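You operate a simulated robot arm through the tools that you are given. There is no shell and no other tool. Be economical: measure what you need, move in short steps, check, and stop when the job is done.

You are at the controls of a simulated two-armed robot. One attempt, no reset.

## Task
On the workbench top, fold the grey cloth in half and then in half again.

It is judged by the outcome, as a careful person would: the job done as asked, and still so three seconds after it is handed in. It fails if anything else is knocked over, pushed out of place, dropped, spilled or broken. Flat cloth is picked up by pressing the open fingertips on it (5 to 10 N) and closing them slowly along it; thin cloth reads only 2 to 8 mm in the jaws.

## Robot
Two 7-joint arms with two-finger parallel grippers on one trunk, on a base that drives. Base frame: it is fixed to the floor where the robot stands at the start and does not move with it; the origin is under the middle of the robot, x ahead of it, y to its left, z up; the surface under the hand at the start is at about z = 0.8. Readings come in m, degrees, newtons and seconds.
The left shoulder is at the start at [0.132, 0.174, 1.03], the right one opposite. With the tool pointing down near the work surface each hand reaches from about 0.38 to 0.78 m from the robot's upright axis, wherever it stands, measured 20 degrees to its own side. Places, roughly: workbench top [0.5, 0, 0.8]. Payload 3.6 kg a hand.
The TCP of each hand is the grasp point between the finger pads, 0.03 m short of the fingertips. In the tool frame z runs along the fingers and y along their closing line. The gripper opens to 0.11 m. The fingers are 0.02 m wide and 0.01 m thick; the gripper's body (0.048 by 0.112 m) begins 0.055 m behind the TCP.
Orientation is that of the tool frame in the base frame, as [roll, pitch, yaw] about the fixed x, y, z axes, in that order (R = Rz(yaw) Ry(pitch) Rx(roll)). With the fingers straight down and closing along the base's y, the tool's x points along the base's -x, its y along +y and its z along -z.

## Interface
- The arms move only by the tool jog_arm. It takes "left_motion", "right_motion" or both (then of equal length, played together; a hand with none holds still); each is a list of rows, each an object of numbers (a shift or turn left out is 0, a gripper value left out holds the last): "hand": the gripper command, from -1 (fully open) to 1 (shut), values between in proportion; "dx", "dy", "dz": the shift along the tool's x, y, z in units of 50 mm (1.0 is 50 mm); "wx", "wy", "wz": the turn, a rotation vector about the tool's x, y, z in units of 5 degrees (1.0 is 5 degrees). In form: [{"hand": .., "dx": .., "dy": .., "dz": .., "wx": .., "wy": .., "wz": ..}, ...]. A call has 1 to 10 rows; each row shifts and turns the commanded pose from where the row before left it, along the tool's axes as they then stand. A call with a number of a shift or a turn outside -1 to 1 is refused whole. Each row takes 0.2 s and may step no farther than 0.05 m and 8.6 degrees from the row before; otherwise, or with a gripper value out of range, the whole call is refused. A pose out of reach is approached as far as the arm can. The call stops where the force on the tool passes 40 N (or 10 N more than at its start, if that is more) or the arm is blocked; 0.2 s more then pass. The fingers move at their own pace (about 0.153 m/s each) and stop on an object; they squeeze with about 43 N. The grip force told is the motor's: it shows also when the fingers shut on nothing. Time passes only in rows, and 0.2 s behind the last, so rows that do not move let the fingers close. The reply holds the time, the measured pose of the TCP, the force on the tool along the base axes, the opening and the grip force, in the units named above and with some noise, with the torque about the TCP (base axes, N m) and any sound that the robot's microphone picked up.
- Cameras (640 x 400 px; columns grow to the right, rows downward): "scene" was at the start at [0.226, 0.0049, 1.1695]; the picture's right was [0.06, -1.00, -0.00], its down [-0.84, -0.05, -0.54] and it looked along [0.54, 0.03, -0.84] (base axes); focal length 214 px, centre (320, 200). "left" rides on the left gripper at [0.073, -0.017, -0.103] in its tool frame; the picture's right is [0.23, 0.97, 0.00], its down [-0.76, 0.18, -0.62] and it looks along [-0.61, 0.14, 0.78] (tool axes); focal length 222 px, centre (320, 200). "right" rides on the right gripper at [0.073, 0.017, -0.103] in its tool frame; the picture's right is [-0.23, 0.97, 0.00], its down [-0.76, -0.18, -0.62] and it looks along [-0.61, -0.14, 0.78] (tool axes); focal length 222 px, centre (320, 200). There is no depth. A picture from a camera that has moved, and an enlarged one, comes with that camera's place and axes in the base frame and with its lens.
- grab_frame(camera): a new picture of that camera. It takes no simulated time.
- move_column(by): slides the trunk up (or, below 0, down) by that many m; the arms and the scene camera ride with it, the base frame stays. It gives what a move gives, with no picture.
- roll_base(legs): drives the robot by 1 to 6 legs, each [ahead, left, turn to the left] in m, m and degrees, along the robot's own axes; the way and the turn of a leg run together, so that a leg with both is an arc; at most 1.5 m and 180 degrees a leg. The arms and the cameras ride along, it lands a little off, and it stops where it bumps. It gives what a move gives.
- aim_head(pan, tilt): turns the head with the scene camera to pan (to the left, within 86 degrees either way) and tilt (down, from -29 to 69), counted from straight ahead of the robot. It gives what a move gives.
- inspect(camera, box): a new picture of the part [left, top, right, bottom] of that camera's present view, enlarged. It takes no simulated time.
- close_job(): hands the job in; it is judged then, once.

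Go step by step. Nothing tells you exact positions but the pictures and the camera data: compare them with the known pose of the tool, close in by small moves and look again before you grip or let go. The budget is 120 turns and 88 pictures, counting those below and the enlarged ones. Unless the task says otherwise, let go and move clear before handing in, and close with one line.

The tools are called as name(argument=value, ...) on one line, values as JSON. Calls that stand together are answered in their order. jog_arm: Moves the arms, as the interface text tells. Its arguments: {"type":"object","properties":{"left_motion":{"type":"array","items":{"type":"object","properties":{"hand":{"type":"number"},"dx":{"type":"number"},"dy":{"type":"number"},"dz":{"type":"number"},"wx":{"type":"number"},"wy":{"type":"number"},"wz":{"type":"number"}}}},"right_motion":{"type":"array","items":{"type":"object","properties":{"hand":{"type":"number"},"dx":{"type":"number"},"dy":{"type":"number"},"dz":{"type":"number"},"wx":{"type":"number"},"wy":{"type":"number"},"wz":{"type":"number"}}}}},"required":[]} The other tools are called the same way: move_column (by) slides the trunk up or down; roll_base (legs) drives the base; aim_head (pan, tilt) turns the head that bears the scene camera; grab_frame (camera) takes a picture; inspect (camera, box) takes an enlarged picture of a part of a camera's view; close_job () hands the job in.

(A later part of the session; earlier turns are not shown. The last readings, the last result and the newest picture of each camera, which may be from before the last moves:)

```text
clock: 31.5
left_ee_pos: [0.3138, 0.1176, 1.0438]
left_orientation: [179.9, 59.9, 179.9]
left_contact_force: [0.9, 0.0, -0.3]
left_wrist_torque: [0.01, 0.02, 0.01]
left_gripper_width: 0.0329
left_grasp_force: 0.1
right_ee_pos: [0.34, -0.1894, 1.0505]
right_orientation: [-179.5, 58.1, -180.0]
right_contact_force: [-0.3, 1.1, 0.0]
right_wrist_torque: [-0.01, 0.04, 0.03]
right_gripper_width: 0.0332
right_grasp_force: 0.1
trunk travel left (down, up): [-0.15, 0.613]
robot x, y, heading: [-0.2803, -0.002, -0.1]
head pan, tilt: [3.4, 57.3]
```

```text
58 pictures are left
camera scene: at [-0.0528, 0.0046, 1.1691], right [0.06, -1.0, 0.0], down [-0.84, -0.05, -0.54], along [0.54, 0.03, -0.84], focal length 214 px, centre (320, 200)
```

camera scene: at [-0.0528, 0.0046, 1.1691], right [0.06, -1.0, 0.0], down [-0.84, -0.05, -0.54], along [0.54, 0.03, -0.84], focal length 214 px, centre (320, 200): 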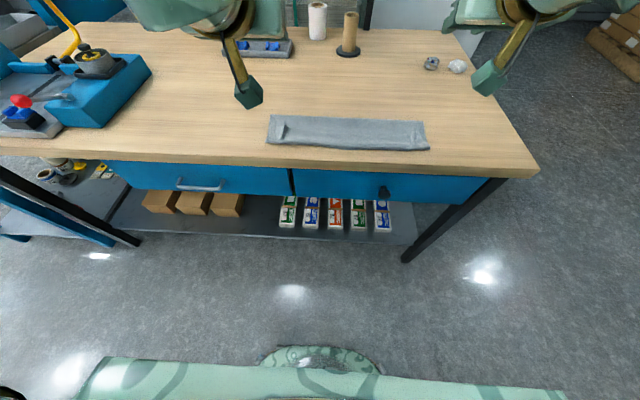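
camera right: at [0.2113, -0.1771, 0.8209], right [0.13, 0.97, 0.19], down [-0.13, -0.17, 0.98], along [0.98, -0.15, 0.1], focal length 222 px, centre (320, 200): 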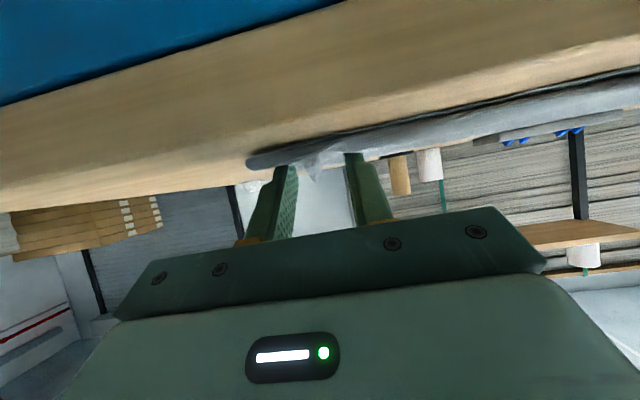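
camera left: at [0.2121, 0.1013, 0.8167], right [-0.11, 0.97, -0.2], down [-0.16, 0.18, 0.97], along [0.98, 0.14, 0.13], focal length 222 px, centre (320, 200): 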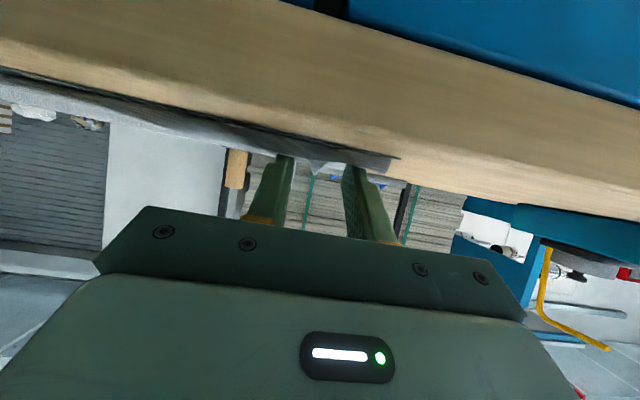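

inspect(camera="scene", box=[250, 90, 450, 170])

```text
3.20 times, centred on (350, 130) of scene
camera zoom: at [-0.0528, 0.0046, 1.1691], right [0.06, -1.0, 0.0], down [-0.84, -0.05, -0.54], along [0.54, 0.03, -0.84], focal length 686 px, centre (224, 424)
```

zoom: 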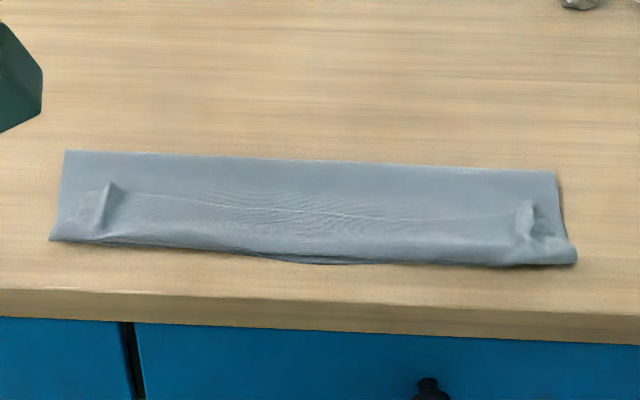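

The first fold is neat: the strip is about x 0.343–0.45, y −0.24 to 0.165. Next I'll straighten both hands and move the left arm aside. The right arm will then fold the left end over to the right.

jog_arm(left_motion=[{"wy": 1, "dy": 0.5}, {"wy": 1, "dy": 0.5}, {"wy": 1, "dy": 0.5}, {"wy": 1, "dy": 0.5}, {"wy": 1, "dy": 0.5}, {"wy": 1, "dy": 0.5}, {"wy": 1, "dy": 0.5}, {"wy": 1, "dy": 0.5}, {"wy": 1}, {"wy": 1}], right_motion=[{"wy": 1}, {"wy": 1}, {"wy": 1}, {"wy": 1}, {"wy": 1}, {"wy": 1}, {"wy": 1}, {"wy": 1}, {"wy": 1}, {"wy": 1}])

```text
clock: 33.7
left_ee_pos: [0.3139, 0.3171, 1.0431]
left_orientation: [-179.9, 17.4, -179.9]
left_contact_force: [-0.8, 0.0, -0.5]
left_wrist_torque: [0.03, 0.01, -0.03]
left_gripper_width: 0.0329
left_grasp_force: 0.0
left hand out of reach, approached as far as the arm can: row 10
right_ee_pos: [0.3393, -0.1884, 1.0507]
right_orientation: [-179.7, 8.0, 179.6]
right_contact_force: [-0.2, -0.1, 1.2]
right_wrist_torque: [0.0, 0.01, 0.01]
right_gripper_width: 0.0327
right_grasp_force: 0.2
trunk travel left (down, up): [-0.15, 0.613]
robot x, y, heading: [-0.282, -0.0003, -0.3]
head pan, tilt: [3.4, 57.3]
```

jog_arm(left_motion=[{"dx": 0.8}, {"dx": 0.8}, {"dx": 0.8}, {}, {}, {}, {}, {}, {}, {}], right_motion=[{"wy": 0.9, "dx": 0.5}, {"wy": 0.7, "dx": 0.5}, {"dx": 0.8}, {"wz": 1}, {"wz": 1}, {"wz": 1}, {"wz": 1}, {"wz": 1}, {"wz": 1}, {"wz": 1}])

jog_arm(right_motion=[{"wz": 1}, {"wz": 1}, {"wz": 1}, {"wz": 1}, {"wz": 1}, {"wz": 1}, {"wz": 1}, {"wz": 1}, {"wz": 1}, {"wz": 1}])

```text
clock: 35.9
left_ee_pos: [0.1999, 0.3171, 1.0105]
left_orientation: [-179.9, 17.4, -179.9]
left_contact_force: [0.3, 0.4, 0.7]
left_wrist_torque: [-0.02, -0.01, 0.01]
left_gripper_width: 0.0331
left_grasp_force: 0.0
right_ee_pos: [0.2482, -0.1879, 1.0458]
right_orientation: [-179.9, 0.2, 144.5]
right_contact_force: [0.6, 0.7, -0.8]
right_wrist_torque: [0.01, -0.02, 0.0]
right_gripper_width: 0.0329
right_grasp_force: 0.0
trunk travel left (down, up): [-0.15, 0.613]
robot x, y, heading: [-0.285, -0.0019, -0.2]
head pan, tilt: [3.4, 57.3]
```

```text
clock: 38.1
left_ee_pos: [0.1984, 0.3164, 1.0118]
left_orientation: [-180.0, 17.5, -179.9]
left_contact_force: [-0.2, 0.3, 0.0]
left_wrist_torque: [0.0, 0.01, 0.03]
left_gripper_width: 0.0333
left_grasp_force: 0.0
right_ee_pos: [0.2494, -0.1881, 1.0466]
right_orientation: [179.9, 0.2, 94.4]
right_contact_force: [0.3, -0.4, 0.0]
right_wrist_torque: [-0.02, 0.01, 0.01]
right_gripper_width: 0.0327
right_grasp_force: 0.1
trunk travel left (down, up): [-0.15, 0.613]
robot x, y, heading: [-0.2808, -0.003, -0.1]
head pan, tilt: [3.4, 57.3]
```

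The right hand is turned across the bench. I'll shift the base forward and left so the right arm can reach both ends of the strip.

roll_base(legs=[[0.15, 0.13, 0]])

jog_arm(right_motion=[{"wz": 0.88, "hand": 0.0}, {"dx": 0.8}, {"dx": 0.8, "dz": 0.3}, {"dx": 0.8, "dz": 0.8}, {"dx": 0.8, "dz": 0.8}, {"dz": 0.9}, {}])

grab_frame(camera="scene")

grab_frame(camera="right")

```text
clock: 39.7
left_ee_pos: [0.3514, 0.4483, 1.0088]
left_orientation: [-179.9, 17.4, 180.0]
left_contact_force: [0.1, 0.6, -0.8]
left_wrist_torque: [-0.04, -0.02, 0.0]
left_gripper_width: 0.033
left_grasp_force: 0.1
right_ee_pos: [0.3976, -0.0577, 1.0458]
right_orientation: [179.9, 0.2, 94.4]
right_contact_force: [1.1, 1.6, 0.2]
right_wrist_torque: [-0.02, 0.03, -0.02]
right_gripper_width: 0.0329
right_grasp_force: 0.0
trunk travel left (down, up): [-0.15, 0.613]
robot x, y, heading: [-0.133, 0.1337, -0.2]
head pan, tilt: [3.4, 57.3]
```

```text
refused: row 4 steps farther than a row can; nothing moved
```

```text
56 pictures are left
camera scene: at [0.0975, 0.1369, 1.1692], right [0.06, -1.0, 0.0], down [-0.84, -0.05, -0.54], along [0.54, 0.03, -0.84], focal length 214 px, centre (320, 200)
```

scene: 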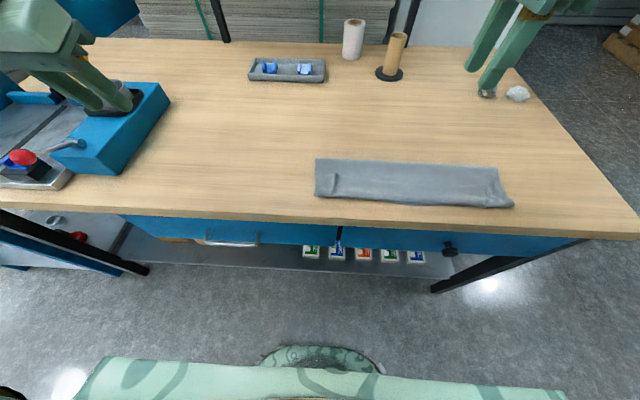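

```text
55 pictures are left
camera right: at [0.4091, 0.017, 1.1485], right [0.99, -0.15, 0.0], down [-0.12, -0.77, 0.63], along [-0.09, -0.62, -0.78], focal length 222 px, centre (320, 200)
```

right: 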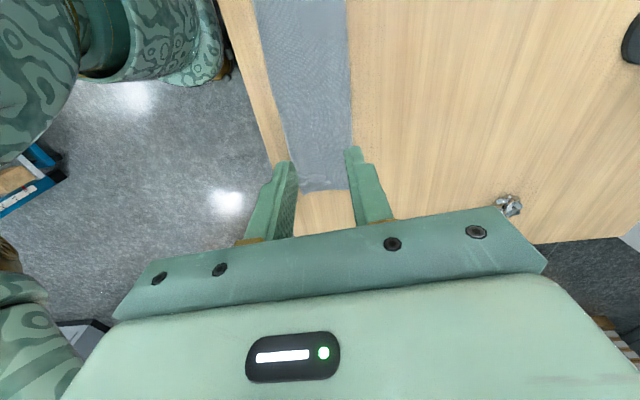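

The left end of the strip is at y≈0.163, x 0.34–0.45. I'll move the right hand above its middle, 2 cm in.

jog_arm(right_motion=[{"wz": 0.88, "hand": 0.0}, {"dx": 0.68, "dz": 0.6}, {"dx": 0.68, "dz": 0.6}, {"dx": 0.68, "dz": 0.6}, {"dx": 0.68, "dz": 0.6}, {"dx": 0.68, "dz": 0.6}, {"dx": 0.66, "dz": 0.6}, {}])

grab_frame(camera="right")

grab_frame(camera="scene")

```text
clock: 41.5
left_ee_pos: [0.3499, 0.4483, 1.0113]
left_orientation: [179.9, 17.5, 180.0]
left_contact_force: [-1.0, 0.9, 0.3]
left_wrist_torque: [-0.01, 0.01, 0.01]
left_gripper_width: 0.033
left_grasp_force: 0.0
right_ee_pos: [0.3987, 0.1439, 0.8648]
right_orientation: [179.8, 0.3, 90.0]
right_contact_force: [0.3, -1.0, -0.7]
right_wrist_torque: [-0.03, -0.02, -0.03]
right_gripper_width: 0.0547
right_grasp_force: 0.0
trunk travel left (down, up): [-0.15, 0.613]
robot x, y, heading: [-0.1268, 0.1308, -0.2]
head pan, tilt: [3.4, 57.3]
```

```text
54 pictures are left
camera right: at [0.4141, 0.2156, 0.9673], right [0.97, -0.23, 0.0], down [-0.18, -0.76, 0.63], along [-0.14, -0.61, -0.78], focal length 222 px, centre (320, 200)
```

right: 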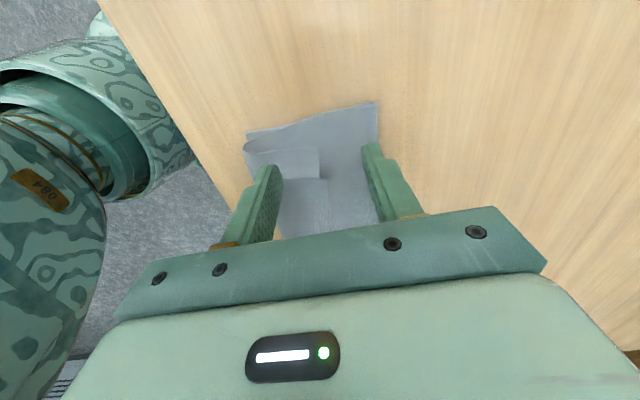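

```text
53 pictures are left
camera scene: at [0.0965, 0.136, 1.1695], right [0.06, -1.0, 0.0], down [-0.84, -0.05, -0.54], along [0.54, 0.03, -0.84], focal length 214 px, centre (320, 200)
```

scene: 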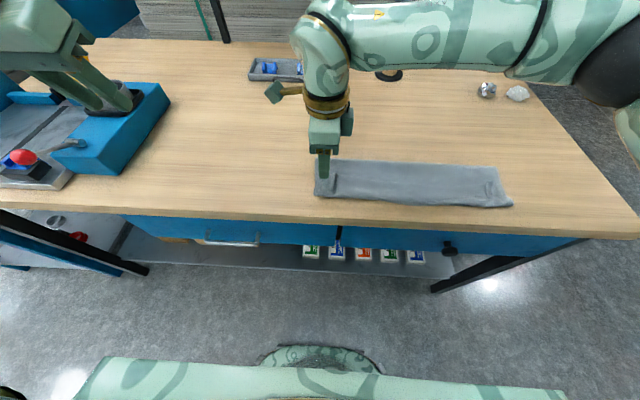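

inspect(camera="right", box=[220, 80, 420, 205])

```text
3.20 times, centred on (320, 142) of right
camera zoom: at [0.4141, 0.2156, 0.9673], right [0.97, -0.23, 0.0], down [-0.18, -0.76, 0.63], along [-0.14, -0.61, -0.78], focal length 711 px, centre (320, 384)
```

zoom: 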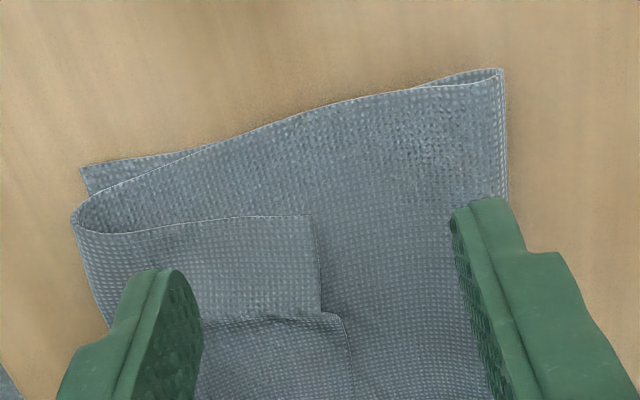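

Zooming in shows the top layer's near edge has rolled back about 5 cm on itself, so the first fold isn't clean. I'll redo that part by re-gripping the standing ridges at the flap's corners. First the hands and base go back.

jog_arm(right_motion=[{"dz": -0.9}, {"dz": -0.9}, {"dx": -0.9, "wz": -1}, {"wz": -1}, {"wz": -1}, {"wz": -1}, {"wz": -1}, {"wz": -1}, {"wz": -1}, {"wz": -1}])

jog_arm(right_motion=[{"wz": -1}, {"wz": -1}, {"wz": -1}, {"wz": -1}, {"wz": -1}, {"wz": -1}, {"wz": -1}, {"wz": -1}, {"wz": -1}, {"wz": -1}])

roll_base(legs=[[0.0, -0.17, 0]])

```text
clock: 43.7
left_ee_pos: [0.349, 0.4487, 1.0099]
left_orientation: [180.0, 17.6, -180.0]
left_contact_force: [-0.2, 0.0, 1.2]
left_wrist_torque: [-0.01, -0.01, 0.01]
left_gripper_width: 0.033
left_grasp_force: 0.0
right_ee_pos: [0.3988, 0.1008, 0.9544]
right_orientation: [-180.0, 0.2, 130.2]
right_contact_force: [-0.5, 0.1, -0.3]
right_wrist_torque: [-0.02, -0.05, -0.03]
right_gripper_width: 0.0549
right_grasp_force: 0.0
trunk travel left (down, up): [-0.15, 0.613]
robot x, y, heading: [-0.1322, 0.129, -0.3]
head pan, tilt: [3.4, 57.3]
```

```text
clock: 45.9
left_ee_pos: [0.3506, 0.4495, 1.0108]
left_orientation: [-179.9, 17.5, 180.0]
left_contact_force: [-0.9, -0.1, -0.3]
left_wrist_torque: [0.0, 0.01, 0.01]
left_gripper_width: 0.0328
left_grasp_force: 0.2
right_ee_pos: [0.3988, 0.0995, 0.9558]
right_orientation: [-179.7, 0.3, -179.9]
right_contact_force: [0.3, -0.7, 0.9]
right_wrist_torque: [-0.01, 0.0, -0.01]
right_gripper_width: 0.055
right_grasp_force: 0.0
trunk travel left (down, up): [-0.15, 0.613]
robot x, y, heading: [-0.1289, 0.1294, -0.0]
head pan, tilt: [3.4, 57.3]
```

```text
clock: 47.4
left_ee_pos: [0.3494, 0.278, 1.0109]
left_orientation: [-180.0, 17.5, 179.9]
left_contact_force: [-0.6, 0.1, -0.1]
left_wrist_torque: [0.01, 0.0, 0.01]
left_gripper_width: 0.033
left_grasp_force: 0.0
right_ee_pos: [0.397, -0.0714, 0.9547]
right_orientation: [-179.8, 0.2, -179.8]
right_contact_force: [0.9, -0.6, -0.4]
right_wrist_torque: [0.04, -0.01, 0.0]
right_gripper_width: 0.0548
right_grasp_force: 0.1
trunk travel left (down, up): [-0.15, 0.613]
robot x, y, heading: [-0.1315, -0.0425, 0.1]
head pan, tilt: [3.4, 57.3]
```

jog_arm(left_motion=[{"wy": 0.9}, {"wy": 0.9}, {"wy": 0.9}, {"wy": 0.8}, {}], right_motion=[{"dz": -0.5, "dx": 0.5}, {"dz": -0.5, "dx": 0.5}, {"dx": 0.5}, {"hand": -0.2}, {}])

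inspect(camera="scene", box=[220, 130, 460, 230])

```text
clock: 48.5
left_ee_pos: [0.3487, 0.2788, 1.0095]
left_orientation: [180.0, 4.0, 179.9]
left_contact_force: [-0.7, -1.1, -0.6]
left_wrist_torque: [-0.02, 0.02, 0.0]
left_gripper_width: 0.033
left_grasp_force: 0.1
left hand out of reach, approached as far as the arm can: row 4
right_ee_pos: [0.3219, -0.0697, 1.0058]
right_orientation: [-179.7, 0.2, -180.0]
right_contact_force: [0.6, 0.4, -1.0]
right_wrist_torque: [-0.03, 0.0, 0.01]
right_gripper_width: 0.0661
right_grasp_force: 0.1
trunk travel left (down, up): [-0.15, 0.613]
robot x, y, heading: [-0.127, -0.0406, -0.1]
head pan, tilt: [3.4, 57.3]
```

```text
2.67 times, centred on (340, 180) of scene
camera zoom: at [0.0961, -0.0341, 1.1695], right [0.06, -1.0, 0.0], down [-0.84, -0.05, -0.54], along [0.54, 0.03, -0.84], focal length 572 px, centre (267, 253)
```

zoom: 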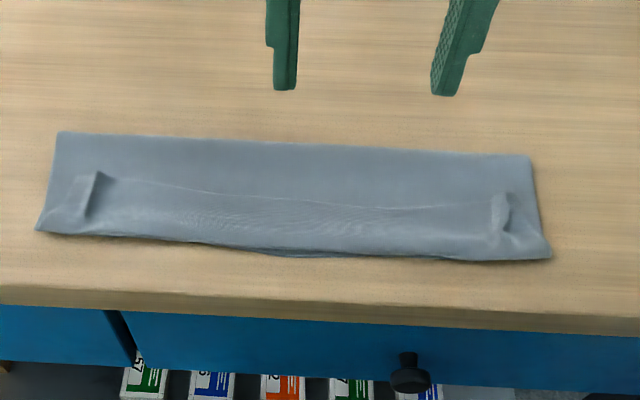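

The ridges stand at about (0.37, 0.120) and (0.37, −0.20), with the flap edge at x≈0.39. I'll bring both hands over them.

jog_arm(left_motion=[{"dy": -0.8, "dz": 0.5}, {"dy": -0.8, "dz": 0.5}, {"dy": -0.8, "dz": 0.5, "hand": 0.36}, {"dy": -0.78, "dz": 0.5}, {"dz": 0.55, "dx": -0.58}, {"dz": 0.43, "wy": 0.0}, {}], right_motion=[{"dx": -0.224, "dy": -0.532, "dz": 0.584}, {"dx": -0.224, "dy": -0.532, "dz": 0.584}, {"dx": -0.224, "dy": -0.532, "dz": 0.584, "hand": 0.36}, {"dx": -0.224, "dy": -0.532, "dz": 0.584}, {"dx": -0.224, "dy": -0.532, "dz": 0.584}, {}, {}])

grab_frame(camera="left")

grab_frame(camera="right")

```text
clock: 50.1
left_ee_pos: [0.388, 0.1215, 0.8623]
left_orientation: [180.0, 4.0, -180.0]
left_contact_force: [1.0, -0.3, 0.8]
left_wrist_torque: [0.05, 0.01, 0.0]
left_gripper_width: 0.0353
left_grasp_force: 0.1
right_ee_pos: [0.3778, -0.2038, 0.8605]
right_orientation: [-179.8, 0.2, -179.9]
right_contact_force: [-0.2, 0.6, -0.2]
right_wrist_torque: [-0.03, -0.03, 0.0]
right_gripper_width: 0.0354
right_grasp_force: 0.2
trunk travel left (down, up): [-0.15, 0.613]
robot x, y, heading: [-0.1322, -0.0382, -0.0]
head pan, tilt: [3.4, 57.3]
```

```text
50 pictures are left
camera left: at [0.3089, 0.1059, 0.9598], right [-0.23, 0.97, -0.02], down [0.72, 0.18, 0.67], along [0.66, 0.14, -0.74], focal length 222 px, centre (320, 200)
```

left: 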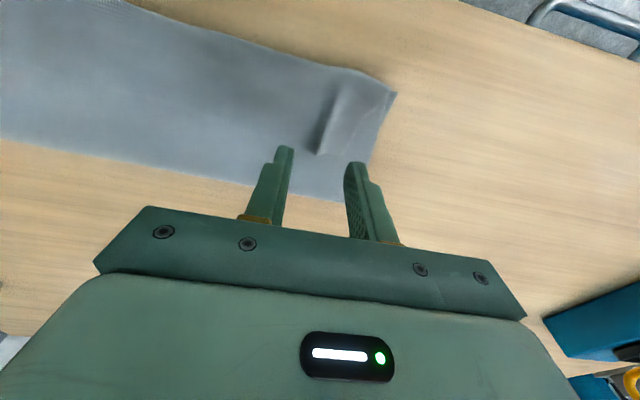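

```text
49 pictures are left
camera right: at [0.3043, -0.1869, 0.9619], right [0.23, 0.97, 0.0], down [0.76, -0.17, 0.63], along [0.61, -0.14, -0.78], focal length 222 px, centre (320, 200)
```

right: 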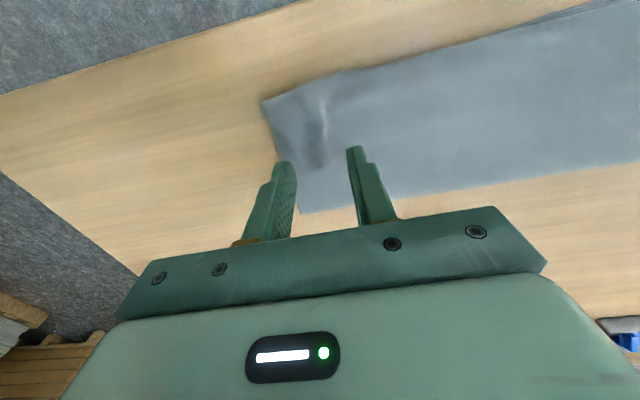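

Ridges sit between the fingers. I'll lower around them, staying just above the layers below.

jog_arm(left_motion=[{"dx": 0.26, "dy": 0.09}, {"dz": 0.26}, {"dz": 0.22}, {}], right_motion=[{"dx": 0.06, "dy": 0.02}, {"dz": 0.26}, {"dz": 0.2}, {}])

grab_frame(camera="left")

grab_frame(camera="right")

```text
clock: 51.1
left_ee_pos: [0.3756, 0.1259, 0.8385]
left_orientation: [-180.0, 4.0, -180.0]
left_contact_force: [-0.3, 0.1, -0.4]
left_wrist_torque: [-0.01, 0.01, 0.02]
left_gripper_width: 0.0352
left_grasp_force: 0.1
right_ee_pos: [0.3767, -0.2037, 0.8372]
right_orientation: [-179.7, 0.2, -179.9]
right_contact_force: [0.3, 0.4, 0.1]
right_wrist_torque: [0.0, 0.0, -0.01]
right_gripper_width: 0.0351
right_grasp_force: 0.1
trunk travel left (down, up): [-0.15, 0.613]
robot x, y, heading: [-0.1314, -0.042, -0.1]
head pan, tilt: [3.4, 57.3]
```

```text
48 pictures are left
camera left: at [0.2972, 0.1096, 0.9359], right [-0.23, 0.97, -0.02], down [0.72, 0.18, 0.67], along [0.66, 0.14, -0.74], focal length 222 px, centre (320, 200)
```

left: 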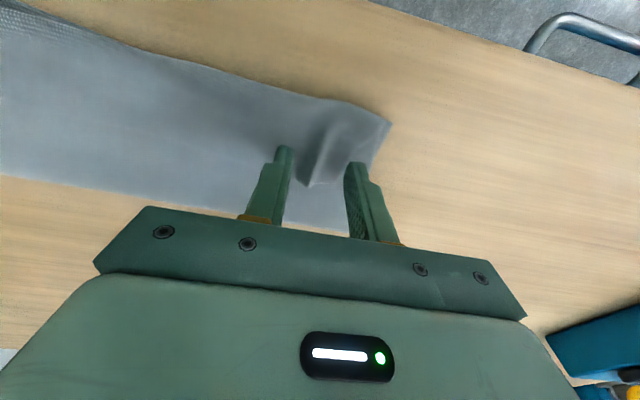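

```text
47 pictures are left
camera right: at [0.3026, -0.1857, 0.9391], right [0.23, 0.97, 0.0], down [0.76, -0.17, 0.63], along [0.61, -0.14, -0.78], focal length 222 px, centre (320, 200)
```

right: 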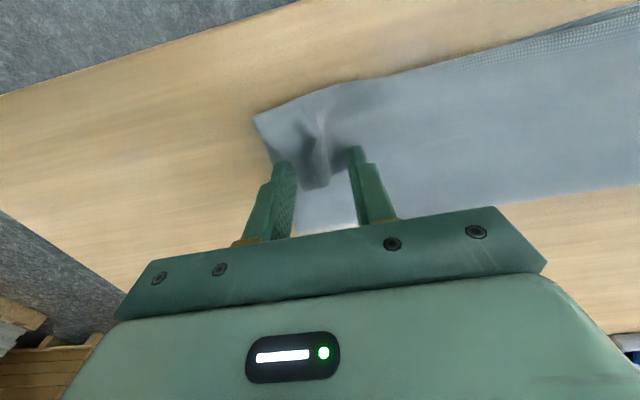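

jog_arm(left_motion=[{"dz": 0.08}, {"hand": 0.5}, {"hand": 0.6}, {"hand": 0.7}, {"hand": 0.8}, {"hand": 0.9}, {"hand": 1.0}, {}], right_motion=[{"dz": 0.05}, {"hand": 0.5}, {"hand": 0.6}, {"hand": 0.7}, {"hand": 0.8}, {"hand": 0.9}, {"hand": 1.0}, {}])

grab_frame(camera="left")

grab_frame(camera="right")

```text
clock: 53.0
left_ee_pos: [0.3774, 0.1238, 0.8344]
left_orientation: [-179.9, 4.0, -179.9]
left_contact_force: [1.1, -9.1, 0.8]
left_wrist_torque: [-0.28, 0.0, 0.0]
left_gripper_width: 0.0017
left_grasp_force: 42.0
right_ee_pos: [0.3756, -0.2028, 0.8343]
right_orientation: [-179.8, 0.3, -179.8]
right_contact_force: [0.5, 8.8, 0.8]
right_wrist_torque: [0.24, -0.02, -0.01]
right_gripper_width: 0.0023
right_grasp_force: 42.5
trunk travel left (down, up): [-0.15, 0.613]
robot x, y, heading: [-0.1304, -0.0387, 0.2]
head pan, tilt: [3.4, 57.3]
```

```text
46 pictures are left
camera left: at [0.2973, 0.1087, 0.9326], right [-0.23, 0.97, -0.02], down [0.72, 0.18, 0.67], along [0.66, 0.14, -0.74], focal length 222 px, centre (320, 200)
```

left: 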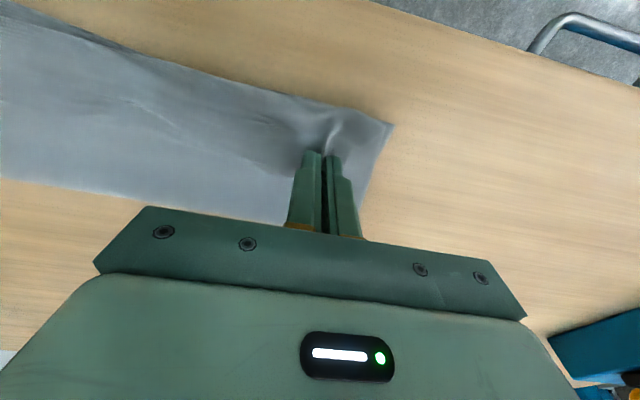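

```text
45 pictures are left
camera right: at [0.3021, -0.186, 0.9367], right [0.23, 0.97, 0.0], down [0.76, -0.17, 0.63], along [0.61, -0.14, -0.78], focal length 222 px, centre (320, 200)
```

right: 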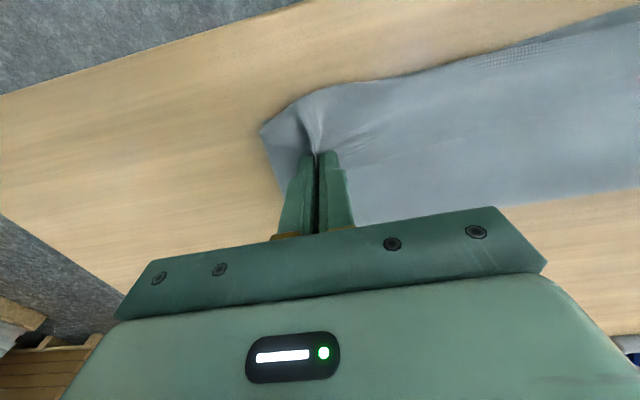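

Gripped on top. I'll ease the tension between the hands and lift the flap up and forward to unroll it.

jog_arm(left_motion=[{"dz": -0.3, "dy": -0.08}, {"dz": -0.5, "dy": -0.04}, {"dz": -0.6}, {"dz": -0.5, "dx": -0.5}, {"dx": -0.6, "dz": -0.2}, {"dx": -0.6}, {}], right_motion=[{"dz": -0.3, "dy": 0.08}, {"dz": -0.5, "dy": 0.04}, {"dz": -0.6}, {"dz": -0.5, "dx": -0.5}, {"dx": -0.6, "dz": -0.2}, {"dx": -0.6}, {}])

inspect(camera="scene", box=[200, 80, 500, 240])

```text
clock: 54.5
left_ee_pos: [0.455, 0.1189, 0.9465]
left_orientation: [179.9, 4.0, 179.9]
left_contact_force: [-0.4, -0.1, 0.3]
left_wrist_torque: [0.03, -0.01, 0.0]
left_gripper_width: 0.002
left_grasp_force: 41.6
right_ee_pos: [0.4609, -0.1962, 0.9399]
right_orientation: [-179.6, 0.2, -180.0]
right_contact_force: [-0.1, 0.1, -0.2]
right_wrist_torque: [-0.02, -0.01, 0.05]
right_gripper_width: 0.0022
right_grasp_force: 42.3
trunk travel left (down, up): [-0.15, 0.613]
robot x, y, heading: [-0.1311, -0.0409, 0.1]
head pan, tilt: [3.4, 57.3]
```

```text
2.13 times, centred on (350, 160) of scene
camera zoom: at [0.0958, -0.0341, 1.1696], right [0.06, -1.0, 0.0], down [-0.84, -0.05, -0.54], along [0.54, 0.03, -0.84], focal length 458 px, centre (256, 285)
```

zoom: 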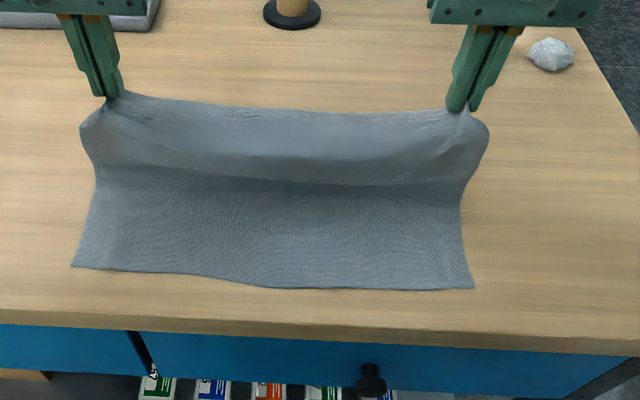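

The top layer peeled off cleanly and the bottom edge hasn't moved. I'll redo the arc down in small steps that stay within the cloth's length.

jog_arm(left_motion=[{"wy": -0.87, "dx": 0.173, "dz": 0.09}, {"wy": -0.87, "dx": 0.178, "dz": 0.078}, {"wy": -0.87, "dx": 0.184, "dz": 0.062}, {"wy": -0.87, "dx": 0.188, "dz": 0.05}, {"wy": -0.87, "dx": 0.19, "dz": 0.036}, {"wy": -0.87, "dx": 0.194, "dz": 0.02}, {}], right_motion=[{"wy": -1, "dx": 0.186, "dz": 0.08}, {"wy": -1, "dx": 0.192, "dz": 0.064}, {"wy": -1, "dx": 0.198, "dz": 0.046}, {"wy": -1, "dx": 0.2, "dz": 0.03}, {"wy": -1, "dx": 0.202, "dz": 0.012}, {"wy": -1, "dx": 0.202, "dz": -0.006}, {}])

```text
clock: 56.1
left_ee_pos: [0.404, 0.1181, 0.9137]
left_orientation: [-179.8, 30.1, 180.0]
left_contact_force: [0.0, 0.1, 0.3]
left_wrist_torque: [0.02, 0.0, -0.02]
left_gripper_width: 0.0018
left_grasp_force: 41.8
right_ee_pos: [0.4067, -0.1965, 0.9154]
right_orientation: [-179.8, 30.3, -179.7]
right_contact_force: [0.4, -0.1, 0.8]
right_wrist_torque: [-0.02, -0.02, 0.03]
right_gripper_width: 0.0024
right_grasp_force: 42.9
trunk travel left (down, up): [-0.15, 0.613]
robot x, y, heading: [-0.1324, -0.0383, -0.4]
head pan, tilt: [3.4, 57.3]
```

jog_arm(left_motion=[{"wy": -1, "dx": 0.187, "dz": 0.024}, {"wy": -1, "dx": 0.188, "dz": 0.008}, {"wy": -1, "dx": 0.188, "dz": -0.008}, {"wy": -1, "dx": 0.187, "dz": -0.026}, {"wy": -1, "dx": 0.184, "dz": -0.042}, {"wy": -1, "dx": 0.18, "dz": -0.058}, {}], right_motion=[{"wy": -1, "dx": 0.187, "dz": 0.024}, {"wy": -1, "dx": 0.188, "dz": 0.008}, {"wy": -1, "dx": 0.188, "dz": -0.008}, {"wy": -1, "dx": 0.187, "dz": -0.026}, {"wy": -1, "dx": 0.184, "dz": -0.042}, {"wy": -1, "dx": 0.18, "dz": -0.058}, {}])

inspect(camera="scene", box=[200, 100, 500, 260])

```text
clock: 57.8
left_ee_pos: [0.374, 0.0811, 0.9078]
left_orientation: [179.7, 59.9, -179.9]
left_contact_force: [0.5, -0.7, -0.3]
left_wrist_torque: [0.01, 0.0, 0.0]
left_gripper_width: 0.0018
left_grasp_force: 41.5
left hand out of reach, approached as far as the arm can: row 5, 6
right_ee_pos: [0.3754, -0.1594, 0.9091]
right_orientation: [-179.2, 60.2, -179.5]
right_contact_force: [-0.4, 0.3, 0.0]
right_wrist_torque: [-0.02, 0.03, 0.0]
right_gripper_width: 0.0025
right_grasp_force: 41.9
right hand out of reach, approached as far as the arm can: row 5, 6
trunk travel left (down, up): [-0.15, 0.613]
robot x, y, heading: [-0.1284, -0.0374, -0.3]
head pan, tilt: [3.4, 57.3]
```

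```text
2.13 times, centred on (350, 180) of scene
camera zoom: at [0.0963, -0.0341, 1.1693], right [0.06, -1.0, 0.0], down [-0.84, -0.05, -0.54], along [0.54, 0.03, -0.84], focal length 458 px, centre (256, 243)
```

zoom: 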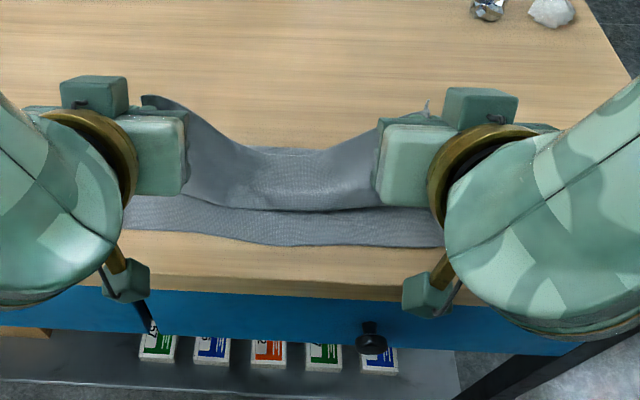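

Both arms ran too close to the body and got squeezed inward. I'll move the hands forward and restore their spacing, then back the base up.

jog_arm(left_motion=[{"dx": -0.473, "dz": 0.42}, {"dx": -0.473, "dz": 0.42}, {}], right_motion=[{"dx": -0.473, "dz": 0.42}, {"dx": -0.473, "dz": 0.42}, {}])

```text
clock: 58.5
left_ee_pos: [0.4349, 0.0839, 0.9273]
left_orientation: [180.0, 60.1, 180.0]
left_contact_force: [-0.9, -0.3, -0.1]
left_wrist_torque: [0.02, 0.01, 0.02]
left_gripper_width: 0.0017
left_grasp_force: 41.7
right_ee_pos: [0.4355, -0.1593, 0.9297]
right_orientation: [-179.5, 60.2, -179.5]
right_contact_force: [-0.1, 1.2, 0.1]
right_wrist_torque: [-0.04, 0.0, 0.01]
right_gripper_width: 0.0022
right_grasp_force: 42.5
trunk travel left (down, up): [-0.15, 0.613]
robot x, y, heading: [-0.1282, -0.039, -0.1]
head pan, tilt: [3.4, 57.3]
```

jog_arm(left_motion=[{"dx": 0.26, "dz": 0.15, "dy": 0.34}, {"dx": 0.26, "dz": 0.15, "dy": 0.34}, {}], right_motion=[{"dx": 0.26, "dz": 0.15, "dy": -0.37}, {"dx": 0.26, "dz": 0.15, "dy": -0.37}, {}])

```text
clock: 59.4
left_ee_pos: [0.4372, 0.0966, 0.9197]
left_orientation: [179.8, 59.8, -179.9]
left_contact_force: [0.0, -0.1, -0.7]
left_wrist_torque: [0.01, -0.03, 0.0]
left_gripper_width: 0.0017
left_grasp_force: 41.9
left hand out of reach, approached as far as the arm can: row 1, 2
right_ee_pos: [0.4413, -0.1801, 0.9224]
right_orientation: [-179.2, 59.7, -179.5]
right_contact_force: [0.0, 0.5, -0.1]
right_wrist_torque: [0.02, 0.01, 0.03]
right_gripper_width: 0.0023
right_grasp_force: 42.3
right hand out of reach, approached as far as the arm can: row 1, 2
trunk travel left (down, up): [-0.15, 0.613]
robot x, y, heading: [-0.1329, -0.0352, -0.0]
head pan, tilt: [3.4, 57.3]
```

move_column(by=-0.04)

roll_base(legs=[[-0.07, 0, 0]])

jog_arm(left_motion=[{"dx": -0.35, "dz": 0.61}, {"dx": -0.35, "dz": 0.61, "dy": 0.2}, {"dy": 0.24}, {}], right_motion=[{"dx": -0.35, "dz": 0.61}, {"dx": -0.35, "dz": 0.61, "dy": -0.17}, {"dy": -0.17}, {}])

inspect(camera="scene", box=[200, 60, 500, 220])

```text
clock: 60.2
left_ee_pos: [0.437, 0.0951, 0.8812]
left_orientation: [179.8, 59.9, -179.9]
left_contact_force: [-0.2, -0.1, 0.3]
left_wrist_torque: [0.02, -0.02, -0.03]
left_gripper_width: 0.0017
left_grasp_force: 41.7
right_ee_pos: [0.4526, -0.1803, 0.858]
right_orientation: [-179.2, 56.5, -179.5]
right_contact_force: [-0.1, -0.7, 0.6]
right_wrist_torque: [-0.01, 0.0, 0.02]
right_gripper_width: 0.0024
right_grasp_force: 42.6
trunk travel left (down, up): [-0.11, 0.653]
robot x, y, heading: [-0.1297, -0.0357, -0.2]
head pan, tilt: [3.4, 57.3]
```

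```text
clock: 61.2
left_ee_pos: [0.3653, 0.0962, 0.8806]
left_orientation: [179.9, 59.8, -179.8]
left_contact_force: [0.8, -0.2, 0.4]
left_wrist_torque: [0.03, 0.01, -0.03]
left_gripper_width: 0.002
left_grasp_force: 42.1
right_ee_pos: [0.381, -0.1796, 0.8571]
right_orientation: [-179.4, 56.6, -179.5]
right_contact_force: [-0.3, -0.4, -0.4]
right_wrist_torque: [-0.02, 0.0, -0.01]
right_gripper_width: 0.002
right_grasp_force: 41.9
trunk travel left (down, up): [-0.11, 0.653]
robot x, y, heading: [-0.2027, -0.0372, -0.0]
head pan, tilt: [3.4, 57.3]
```

```text
clock: 62.2
left_ee_pos: [0.437, 0.1182, 0.88]
left_orientation: [179.7, 59.7, 179.9]
left_contact_force: [0.4, 0.6, -0.7]
left_wrist_torque: [0.03, 0.02, 0.0]
left_gripper_width: 0.0017
left_grasp_force: 41.8
right_ee_pos: [0.4526, -0.1959, 0.8515]
right_orientation: [-179.3, 56.5, -179.5]
right_contact_force: [-0.4, 0.0, 0.1]
right_wrist_torque: [-0.01, 0.02, 0.02]
right_gripper_width: 0.0022
right_grasp_force: 42.6
trunk travel left (down, up): [-0.11, 0.653]
robot x, y, heading: [-0.2004, -0.0401, -0.2]
head pan, tilt: [3.4, 57.3]
```

```text
2.13 times, centred on (350, 140) of scene
camera zoom: at [0.0494, -0.0338, 1.1267], right [0.06, -1.0, 0.0], down [-0.84, -0.05, -0.54], along [0.54, 0.03, -0.84], focal length 458 px, centre (256, 328)
```

zoom: 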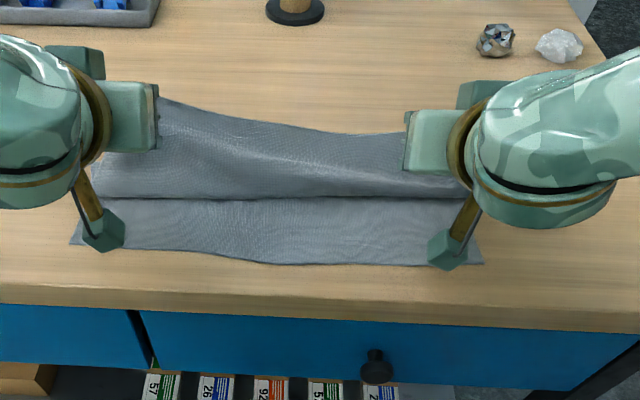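

jog_arm(right_motion=[{"dx": -0.17, "dz": -0.27, "wy": -0.35}, {"dx": -0.17, "dz": -0.27, "wy": -0.35}, {}])

roll_base(legs=[[-0.06, 0, 0]])

move_column(by=-0.03)

inspect(camera="scene", box=[200, 40, 500, 200])

```text
clock: 63.0
left_ee_pos: [0.4375, 0.1187, 0.8786]
left_orientation: [179.8, 59.7, -180.0]
left_contact_force: [0.0, -0.3, -0.2]
left_wrist_torque: [-0.02, 0.02, 0.01]
left_gripper_width: 0.0018
left_grasp_force: 42.3
right_ee_pos: [0.4382, -0.1971, 0.8796]
right_orientation: [-179.3, 60.0, -179.4]
right_contact_force: [-0.2, 0.2, 0.4]
right_wrist_torque: [0.0, -0.02, -0.02]
right_gripper_width: 0.0025
right_grasp_force: 42.0
trunk travel left (down, up): [-0.11, 0.653]
robot x, y, heading: [-0.2004, -0.0385, -0.3]
head pan, tilt: [3.4, 57.3]
```

```text
clock: 64.0
left_ee_pos: [0.3759, 0.1174, 0.8808]
left_orientation: [179.8, 59.7, 180.0]
left_contact_force: [-0.3, -0.2, 1.1]
left_wrist_torque: [0.01, -0.01, -0.02]
left_gripper_width: 0.0018
left_grasp_force: 41.6
right_ee_pos: [0.377, -0.1963, 0.8817]
right_orientation: [-179.2, 60.1, -179.6]
right_contact_force: [-0.8, -0.4, -0.2]
right_wrist_torque: [-0.01, 0.0, 0.05]
right_gripper_width: 0.002
right_grasp_force: 42.1
trunk travel left (down, up): [-0.11, 0.653]
robot x, y, heading: [-0.2616, -0.0362, -0.3]
head pan, tilt: [3.4, 57.3]
```

```text
clock: 64.7
left_ee_pos: [0.3758, 0.1185, 0.851]
left_orientation: [179.7, 59.9, 180.0]
left_contact_force: [0.0, 0.5, 0.1]
left_wrist_torque: [0.02, 0.03, -0.02]
left_gripper_width: 0.0017
left_grasp_force: 41.9
right_ee_pos: [0.3776, -0.1976, 0.8525]
right_orientation: [-179.2, 60.0, -179.5]
right_contact_force: [-0.1, 0.2, 0.3]
right_wrist_torque: [0.02, 0.02, 0.01]
right_gripper_width: 0.0024
right_grasp_force: 42.1
trunk travel left (down, up): [-0.08, 0.683]
robot x, y, heading: [-0.2639, -0.0394, -0.1]
head pan, tilt: [3.4, 57.3]
```

```text
2.13 times, centred on (350, 120) of scene
camera zoom: at [0.0064, -0.0337, 1.0948], right [0.06, -1.0, 0.0], down [-0.84, -0.05, -0.54], along [0.54, 0.03, -0.84], focal length 458 px, centre (256, 371)
```

zoom: 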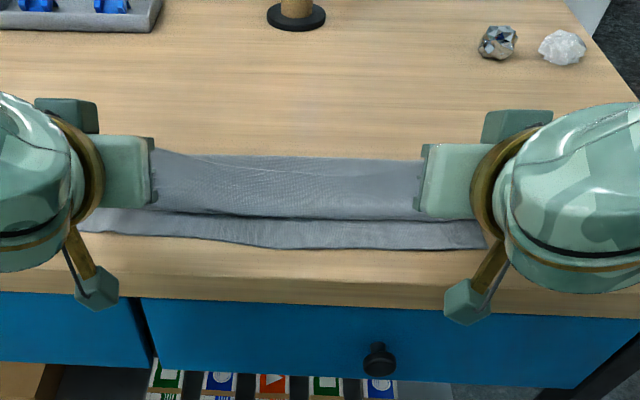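

At this finger angle the gripped rim points up and back, so releasing on the table would trap it curled again. I'll hold the layer taut a few cm up, tilt further if possible, and release so it falls open flat.

move_column(by=0.03)

jog_arm(left_motion=[{"wy": -0.8}, {"wy": -0.8}, {"wy": -0.8}, {}], right_motion=[{"wy": -0.8}, {"wy": -0.8}, {"wy": -0.8}, {}])

roll_base(legs=[[-0.028, 0, 0]])

grab_frame(camera="left")

inspect(camera="scene", box=[200, 40, 500, 200])

```text
clock: 65.5
left_ee_pos: [0.3765, 0.1181, 0.8793]
left_orientation: [179.8, 59.6, -180.0]
left_contact_force: [-0.4, 0.1, -0.3]
left_wrist_torque: [0.01, 0.0, -0.03]
left_gripper_width: 0.0017
left_grasp_force: 42.0
right_ee_pos: [0.3783, -0.197, 0.8802]
right_orientation: [-179.2, 59.8, -179.5]
right_contact_force: [0.7, 1.1, -0.3]
right_wrist_torque: [0.0, -0.03, 0.0]
right_gripper_width: 0.0022
right_grasp_force: 41.8
trunk travel left (down, up): [-0.11, 0.653]
robot x, y, heading: [-0.2641, -0.0346, -0.3]
head pan, tilt: [3.4, 57.3]
```

```text
clock: 66.5
left_ee_pos: [0.3708, 0.1109, 0.8897]
left_orientation: [178.9, 62.1, 180.0]
left_contact_force: [0.3, 0.2, -0.6]
left_wrist_torque: [0.0, 0.04, -0.02]
left_gripper_width: 0.002
left_grasp_force: 42.2
left hand out of reach, approached as far as the arm can: row 1, 2, 3
right_ee_pos: [0.3786, -0.196, 0.8816]
right_orientation: [-179.2, 59.8, -179.4]
right_contact_force: [0.1, -0.4, -0.4]
right_wrist_torque: [-0.06, -0.04, 0.0]
right_gripper_width: 0.0023
right_grasp_force: 42.4
right hand out of reach, approached as far as the arm can: row 1, 2, 3
trunk travel left (down, up): [-0.11, 0.653]
robot x, y, heading: [-0.2581, -0.0362, 0.0]
head pan, tilt: [3.4, 57.3]
```

```text
clock: 67.3
left_ee_pos: [0.3439, 0.11, 0.8922]
left_orientation: [178.9, 62.1, -180.0]
left_contact_force: [-0.3, 0.0, 0.7]
left_wrist_torque: [-0.01, 0.0, -0.03]
left_gripper_width: 0.0018
left_grasp_force: 41.8
right_ee_pos: [0.349, -0.1967, 0.8822]
right_orientation: [-179.3, 59.9, -179.6]
right_contact_force: [-0.4, 0.7, 0.5]
right_wrist_torque: [-0.02, 0.04, 0.02]
right_gripper_width: 0.0022
right_grasp_force: 42.1
trunk travel left (down, up): [-0.11, 0.653]
robot x, y, heading: [-0.2921, -0.039, -0.4]
head pan, tilt: [3.4, 57.3]
```

```text
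40 pictures are left
camera left: at [0.2175, 0.0921, 0.8754], right [-0.12, 0.97, -0.19], down [-0.2, 0.17, 0.97], along [0.97, 0.16, 0.17], focal length 222 px, centre (320, 200)
```

left: 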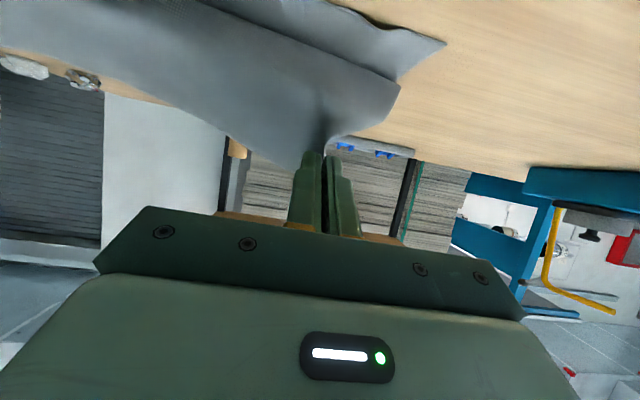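

```text
2.13 times, centred on (350, 120) of scene
camera zoom: at [-0.0407, -0.0339, 1.1272], right [0.06, -1.0, 0.0], down [-0.84, -0.05, -0.54], along [0.54, 0.03, -0.84], focal length 458 px, centre (256, 371)
```

zoom: 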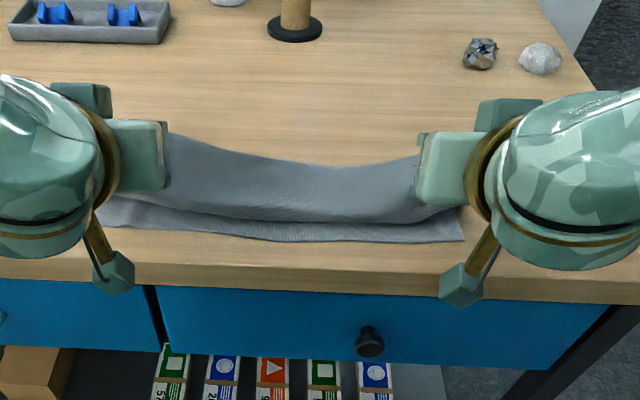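

jog_arm(left_motion=[{"hand": -0.6}, {}, {}, {}], right_motion=[{"hand": -0.6}, {}, {}, {}])

inspect(camera="scene", box=[200, 40, 500, 200])

grab_frame(camera="left")

```text
clock: 68.3
left_ee_pos: [0.3432, 0.1096, 0.8904]
left_orientation: [178.9, 62.1, 180.0]
left_contact_force: [-0.9, -0.1, -0.3]
left_wrist_torque: [0.02, -0.02, 0.0]
left_gripper_width: 0.0879
left_grasp_force: 0.0
right_ee_pos: [0.3503, -0.1972, 0.8813]
right_orientation: [-179.2, 59.9, -179.5]
right_contact_force: [0.4, -0.4, 0.3]
right_wrist_torque: [-0.02, 0.02, 0.02]
right_gripper_width: 0.0878
right_grasp_force: 0.1
trunk travel left (down, up): [-0.11, 0.653]
robot x, y, heading: [-0.2881, -0.0407, 0.3]
head pan, tilt: [3.4, 57.3]
```

```text
2.13 times, centred on (350, 120) of scene
camera zoom: at [-0.0393, -0.0339, 1.1267], right [0.06, -1.0, 0.0], down [-0.84, -0.05, -0.54], along [0.54, 0.03, -0.84], focal length 458 px, centre (256, 371)
```

zoom: 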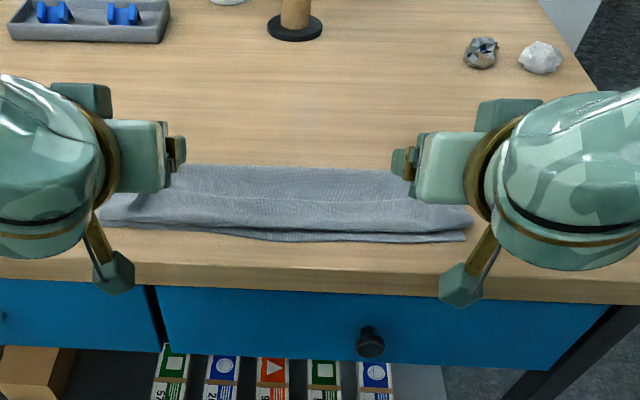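

```text
37 pictures are left
camera left: at [0.2186, 0.0921, 0.8745], right [-0.12, 0.97, -0.19], down [-0.2, 0.17, 0.97], along [0.97, 0.16, 0.17], focal length 222 px, centre (320, 200)
```

left: 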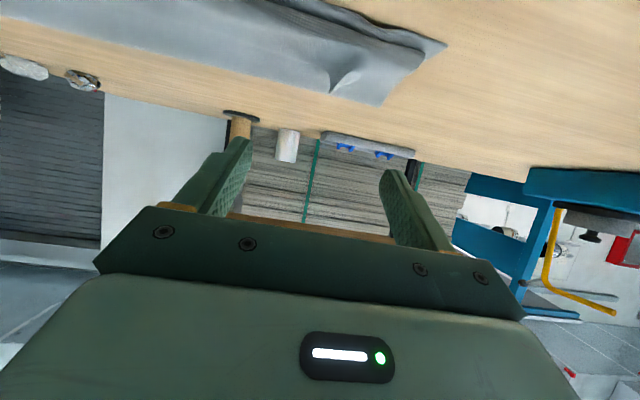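

move_column(by=0.11)

inspect(camera="scene", box=[240, 80, 440, 180])

```text
clock: 69.7
left_ee_pos: [0.3458, 0.1105, 0.9986]
left_orientation: [178.8, 62.0, -179.9]
left_contact_force: [0.3, 0.7, 0.3]
left_wrist_torque: [-0.02, 0.0, 0.02]
left_gripper_width: 0.0879
left_grasp_force: 0.1
right_ee_pos: [0.3518, -0.196, 0.9904]
right_orientation: [-179.1, 59.8, -179.3]
right_contact_force: [1.0, -0.5, 0.1]
right_wrist_torque: [0.03, -0.01, 0.04]
right_gripper_width: 0.088
right_grasp_force: 0.1
trunk travel left (down, up): [-0.22, 0.543]
robot x, y, heading: [-0.29, -0.0397, -0.1]
head pan, tilt: [3.4, 57.3]
```

```text
3.20 times, centred on (340, 130) of scene
camera zoom: at [-0.1015, -0.0337, 1.2427], right [0.06, -1.0, 0.0], down [-0.84, -0.05, -0.54], along [0.54, 0.03, -0.84], focal length 686 px, centre (256, 424)
```

zoom: 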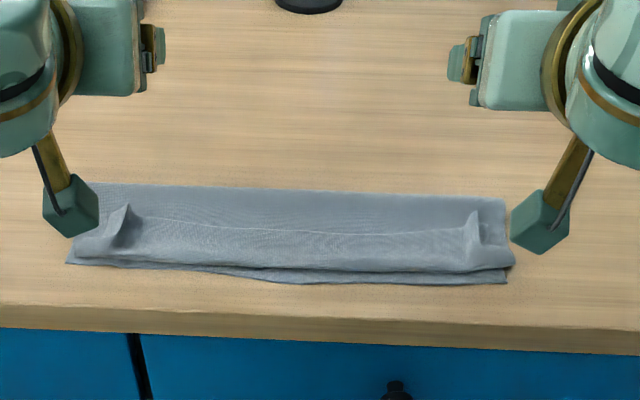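

The rim fell back again: about 5 cm of flap lies on top, because I gripped with too little total rotation. This time I'll grip the standing ridges with the fingers tilted back toward me, from a higher column. That leaves over 100° of swing available to turn the rim fully over.

move_column(by=0.13)

jog_arm(left_motion=[{"wy": 1}, {"wy": 1}, {"wy": 1}, {"wy": 1}, {"wy": 1}, {"wy": 1}, {"wy": 1}, {"wy": 1}, {"wy": 1, "hand": 0.36}, {"wy": 1}], right_motion=[{"wy": 1}, {"wy": 1}, {"wy": 1}, {"wy": 1}, {"wy": 1}, {"wy": 1}, {"wy": 1}, {"wy": 1}, {"wy": 1, "hand": 0.36}, {"wy": 1}])

roll_base(legs=[[0.16, 0, 0]])

```text
clock: 71.3
left_ee_pos: [0.3438, 0.109, 1.1293]
left_orientation: [178.8, 62.1, 180.0]
left_contact_force: [0.0, 0.1, -0.1]
left_wrist_torque: [0.03, 0.02, 0.01]
left_gripper_width: 0.0879
left_grasp_force: 0.1
right_ee_pos: [0.3518, -0.1971, 1.1206]
right_orientation: [-179.2, 59.8, -179.5]
right_contact_force: [0.3, -0.6, -0.1]
right_wrist_torque: [0.01, 0.01, 0.0]
right_gripper_width: 0.0883
right_grasp_force: 0.1
trunk travel left (down, up): [-0.35, 0.413]
robot x, y, heading: [-0.2879, -0.0362, -0.4]
head pan, tilt: [3.4, 57.3]
```

```text
clock: 73.5
left_ee_pos: [0.3441, 0.1084, 1.1293]
left_orientation: [179.5, 12.0, -179.2]
left_contact_force: [-0.5, 0.6, 0.3]
left_wrist_torque: [-0.04, 0.03, -0.01]
left_gripper_width: 0.0353
left_grasp_force: 0.0
right_ee_pos: [0.3515, -0.1973, 1.1218]
right_orientation: [-179.6, 9.9, 179.9]
right_contact_force: [0.1, 0.0, -0.2]
right_wrist_torque: [0.05, 0.0, -0.01]
right_gripper_width: 0.0354
right_grasp_force: 0.0
trunk travel left (down, up): [-0.35, 0.413]
robot x, y, heading: [-0.2878, -0.0403, -0.0]
head pan, tilt: [3.4, 57.3]
```

```text
clock: 74.9
left_ee_pos: [0.5053, 0.11, 1.1301]
left_orientation: [179.6, 12.1, -179.0]
left_contact_force: [0.7, 0.4, -0.8]
left_wrist_torque: [-0.02, 0.02, -0.04]
left_gripper_width: 0.0351
left_grasp_force: 0.1
right_ee_pos: [0.5121, -0.1958, 1.121]
right_orientation: [-179.6, 9.8, 179.9]
right_contact_force: [0.4, -0.5, -0.6]
right_wrist_torque: [0.0, 0.05, -0.01]
right_gripper_width: 0.0353
right_grasp_force: 0.1
trunk travel left (down, up): [-0.35, 0.413]
robot x, y, heading: [-0.1296, -0.0412, -0.2]
head pan, tilt: [3.4, 57.3]
```

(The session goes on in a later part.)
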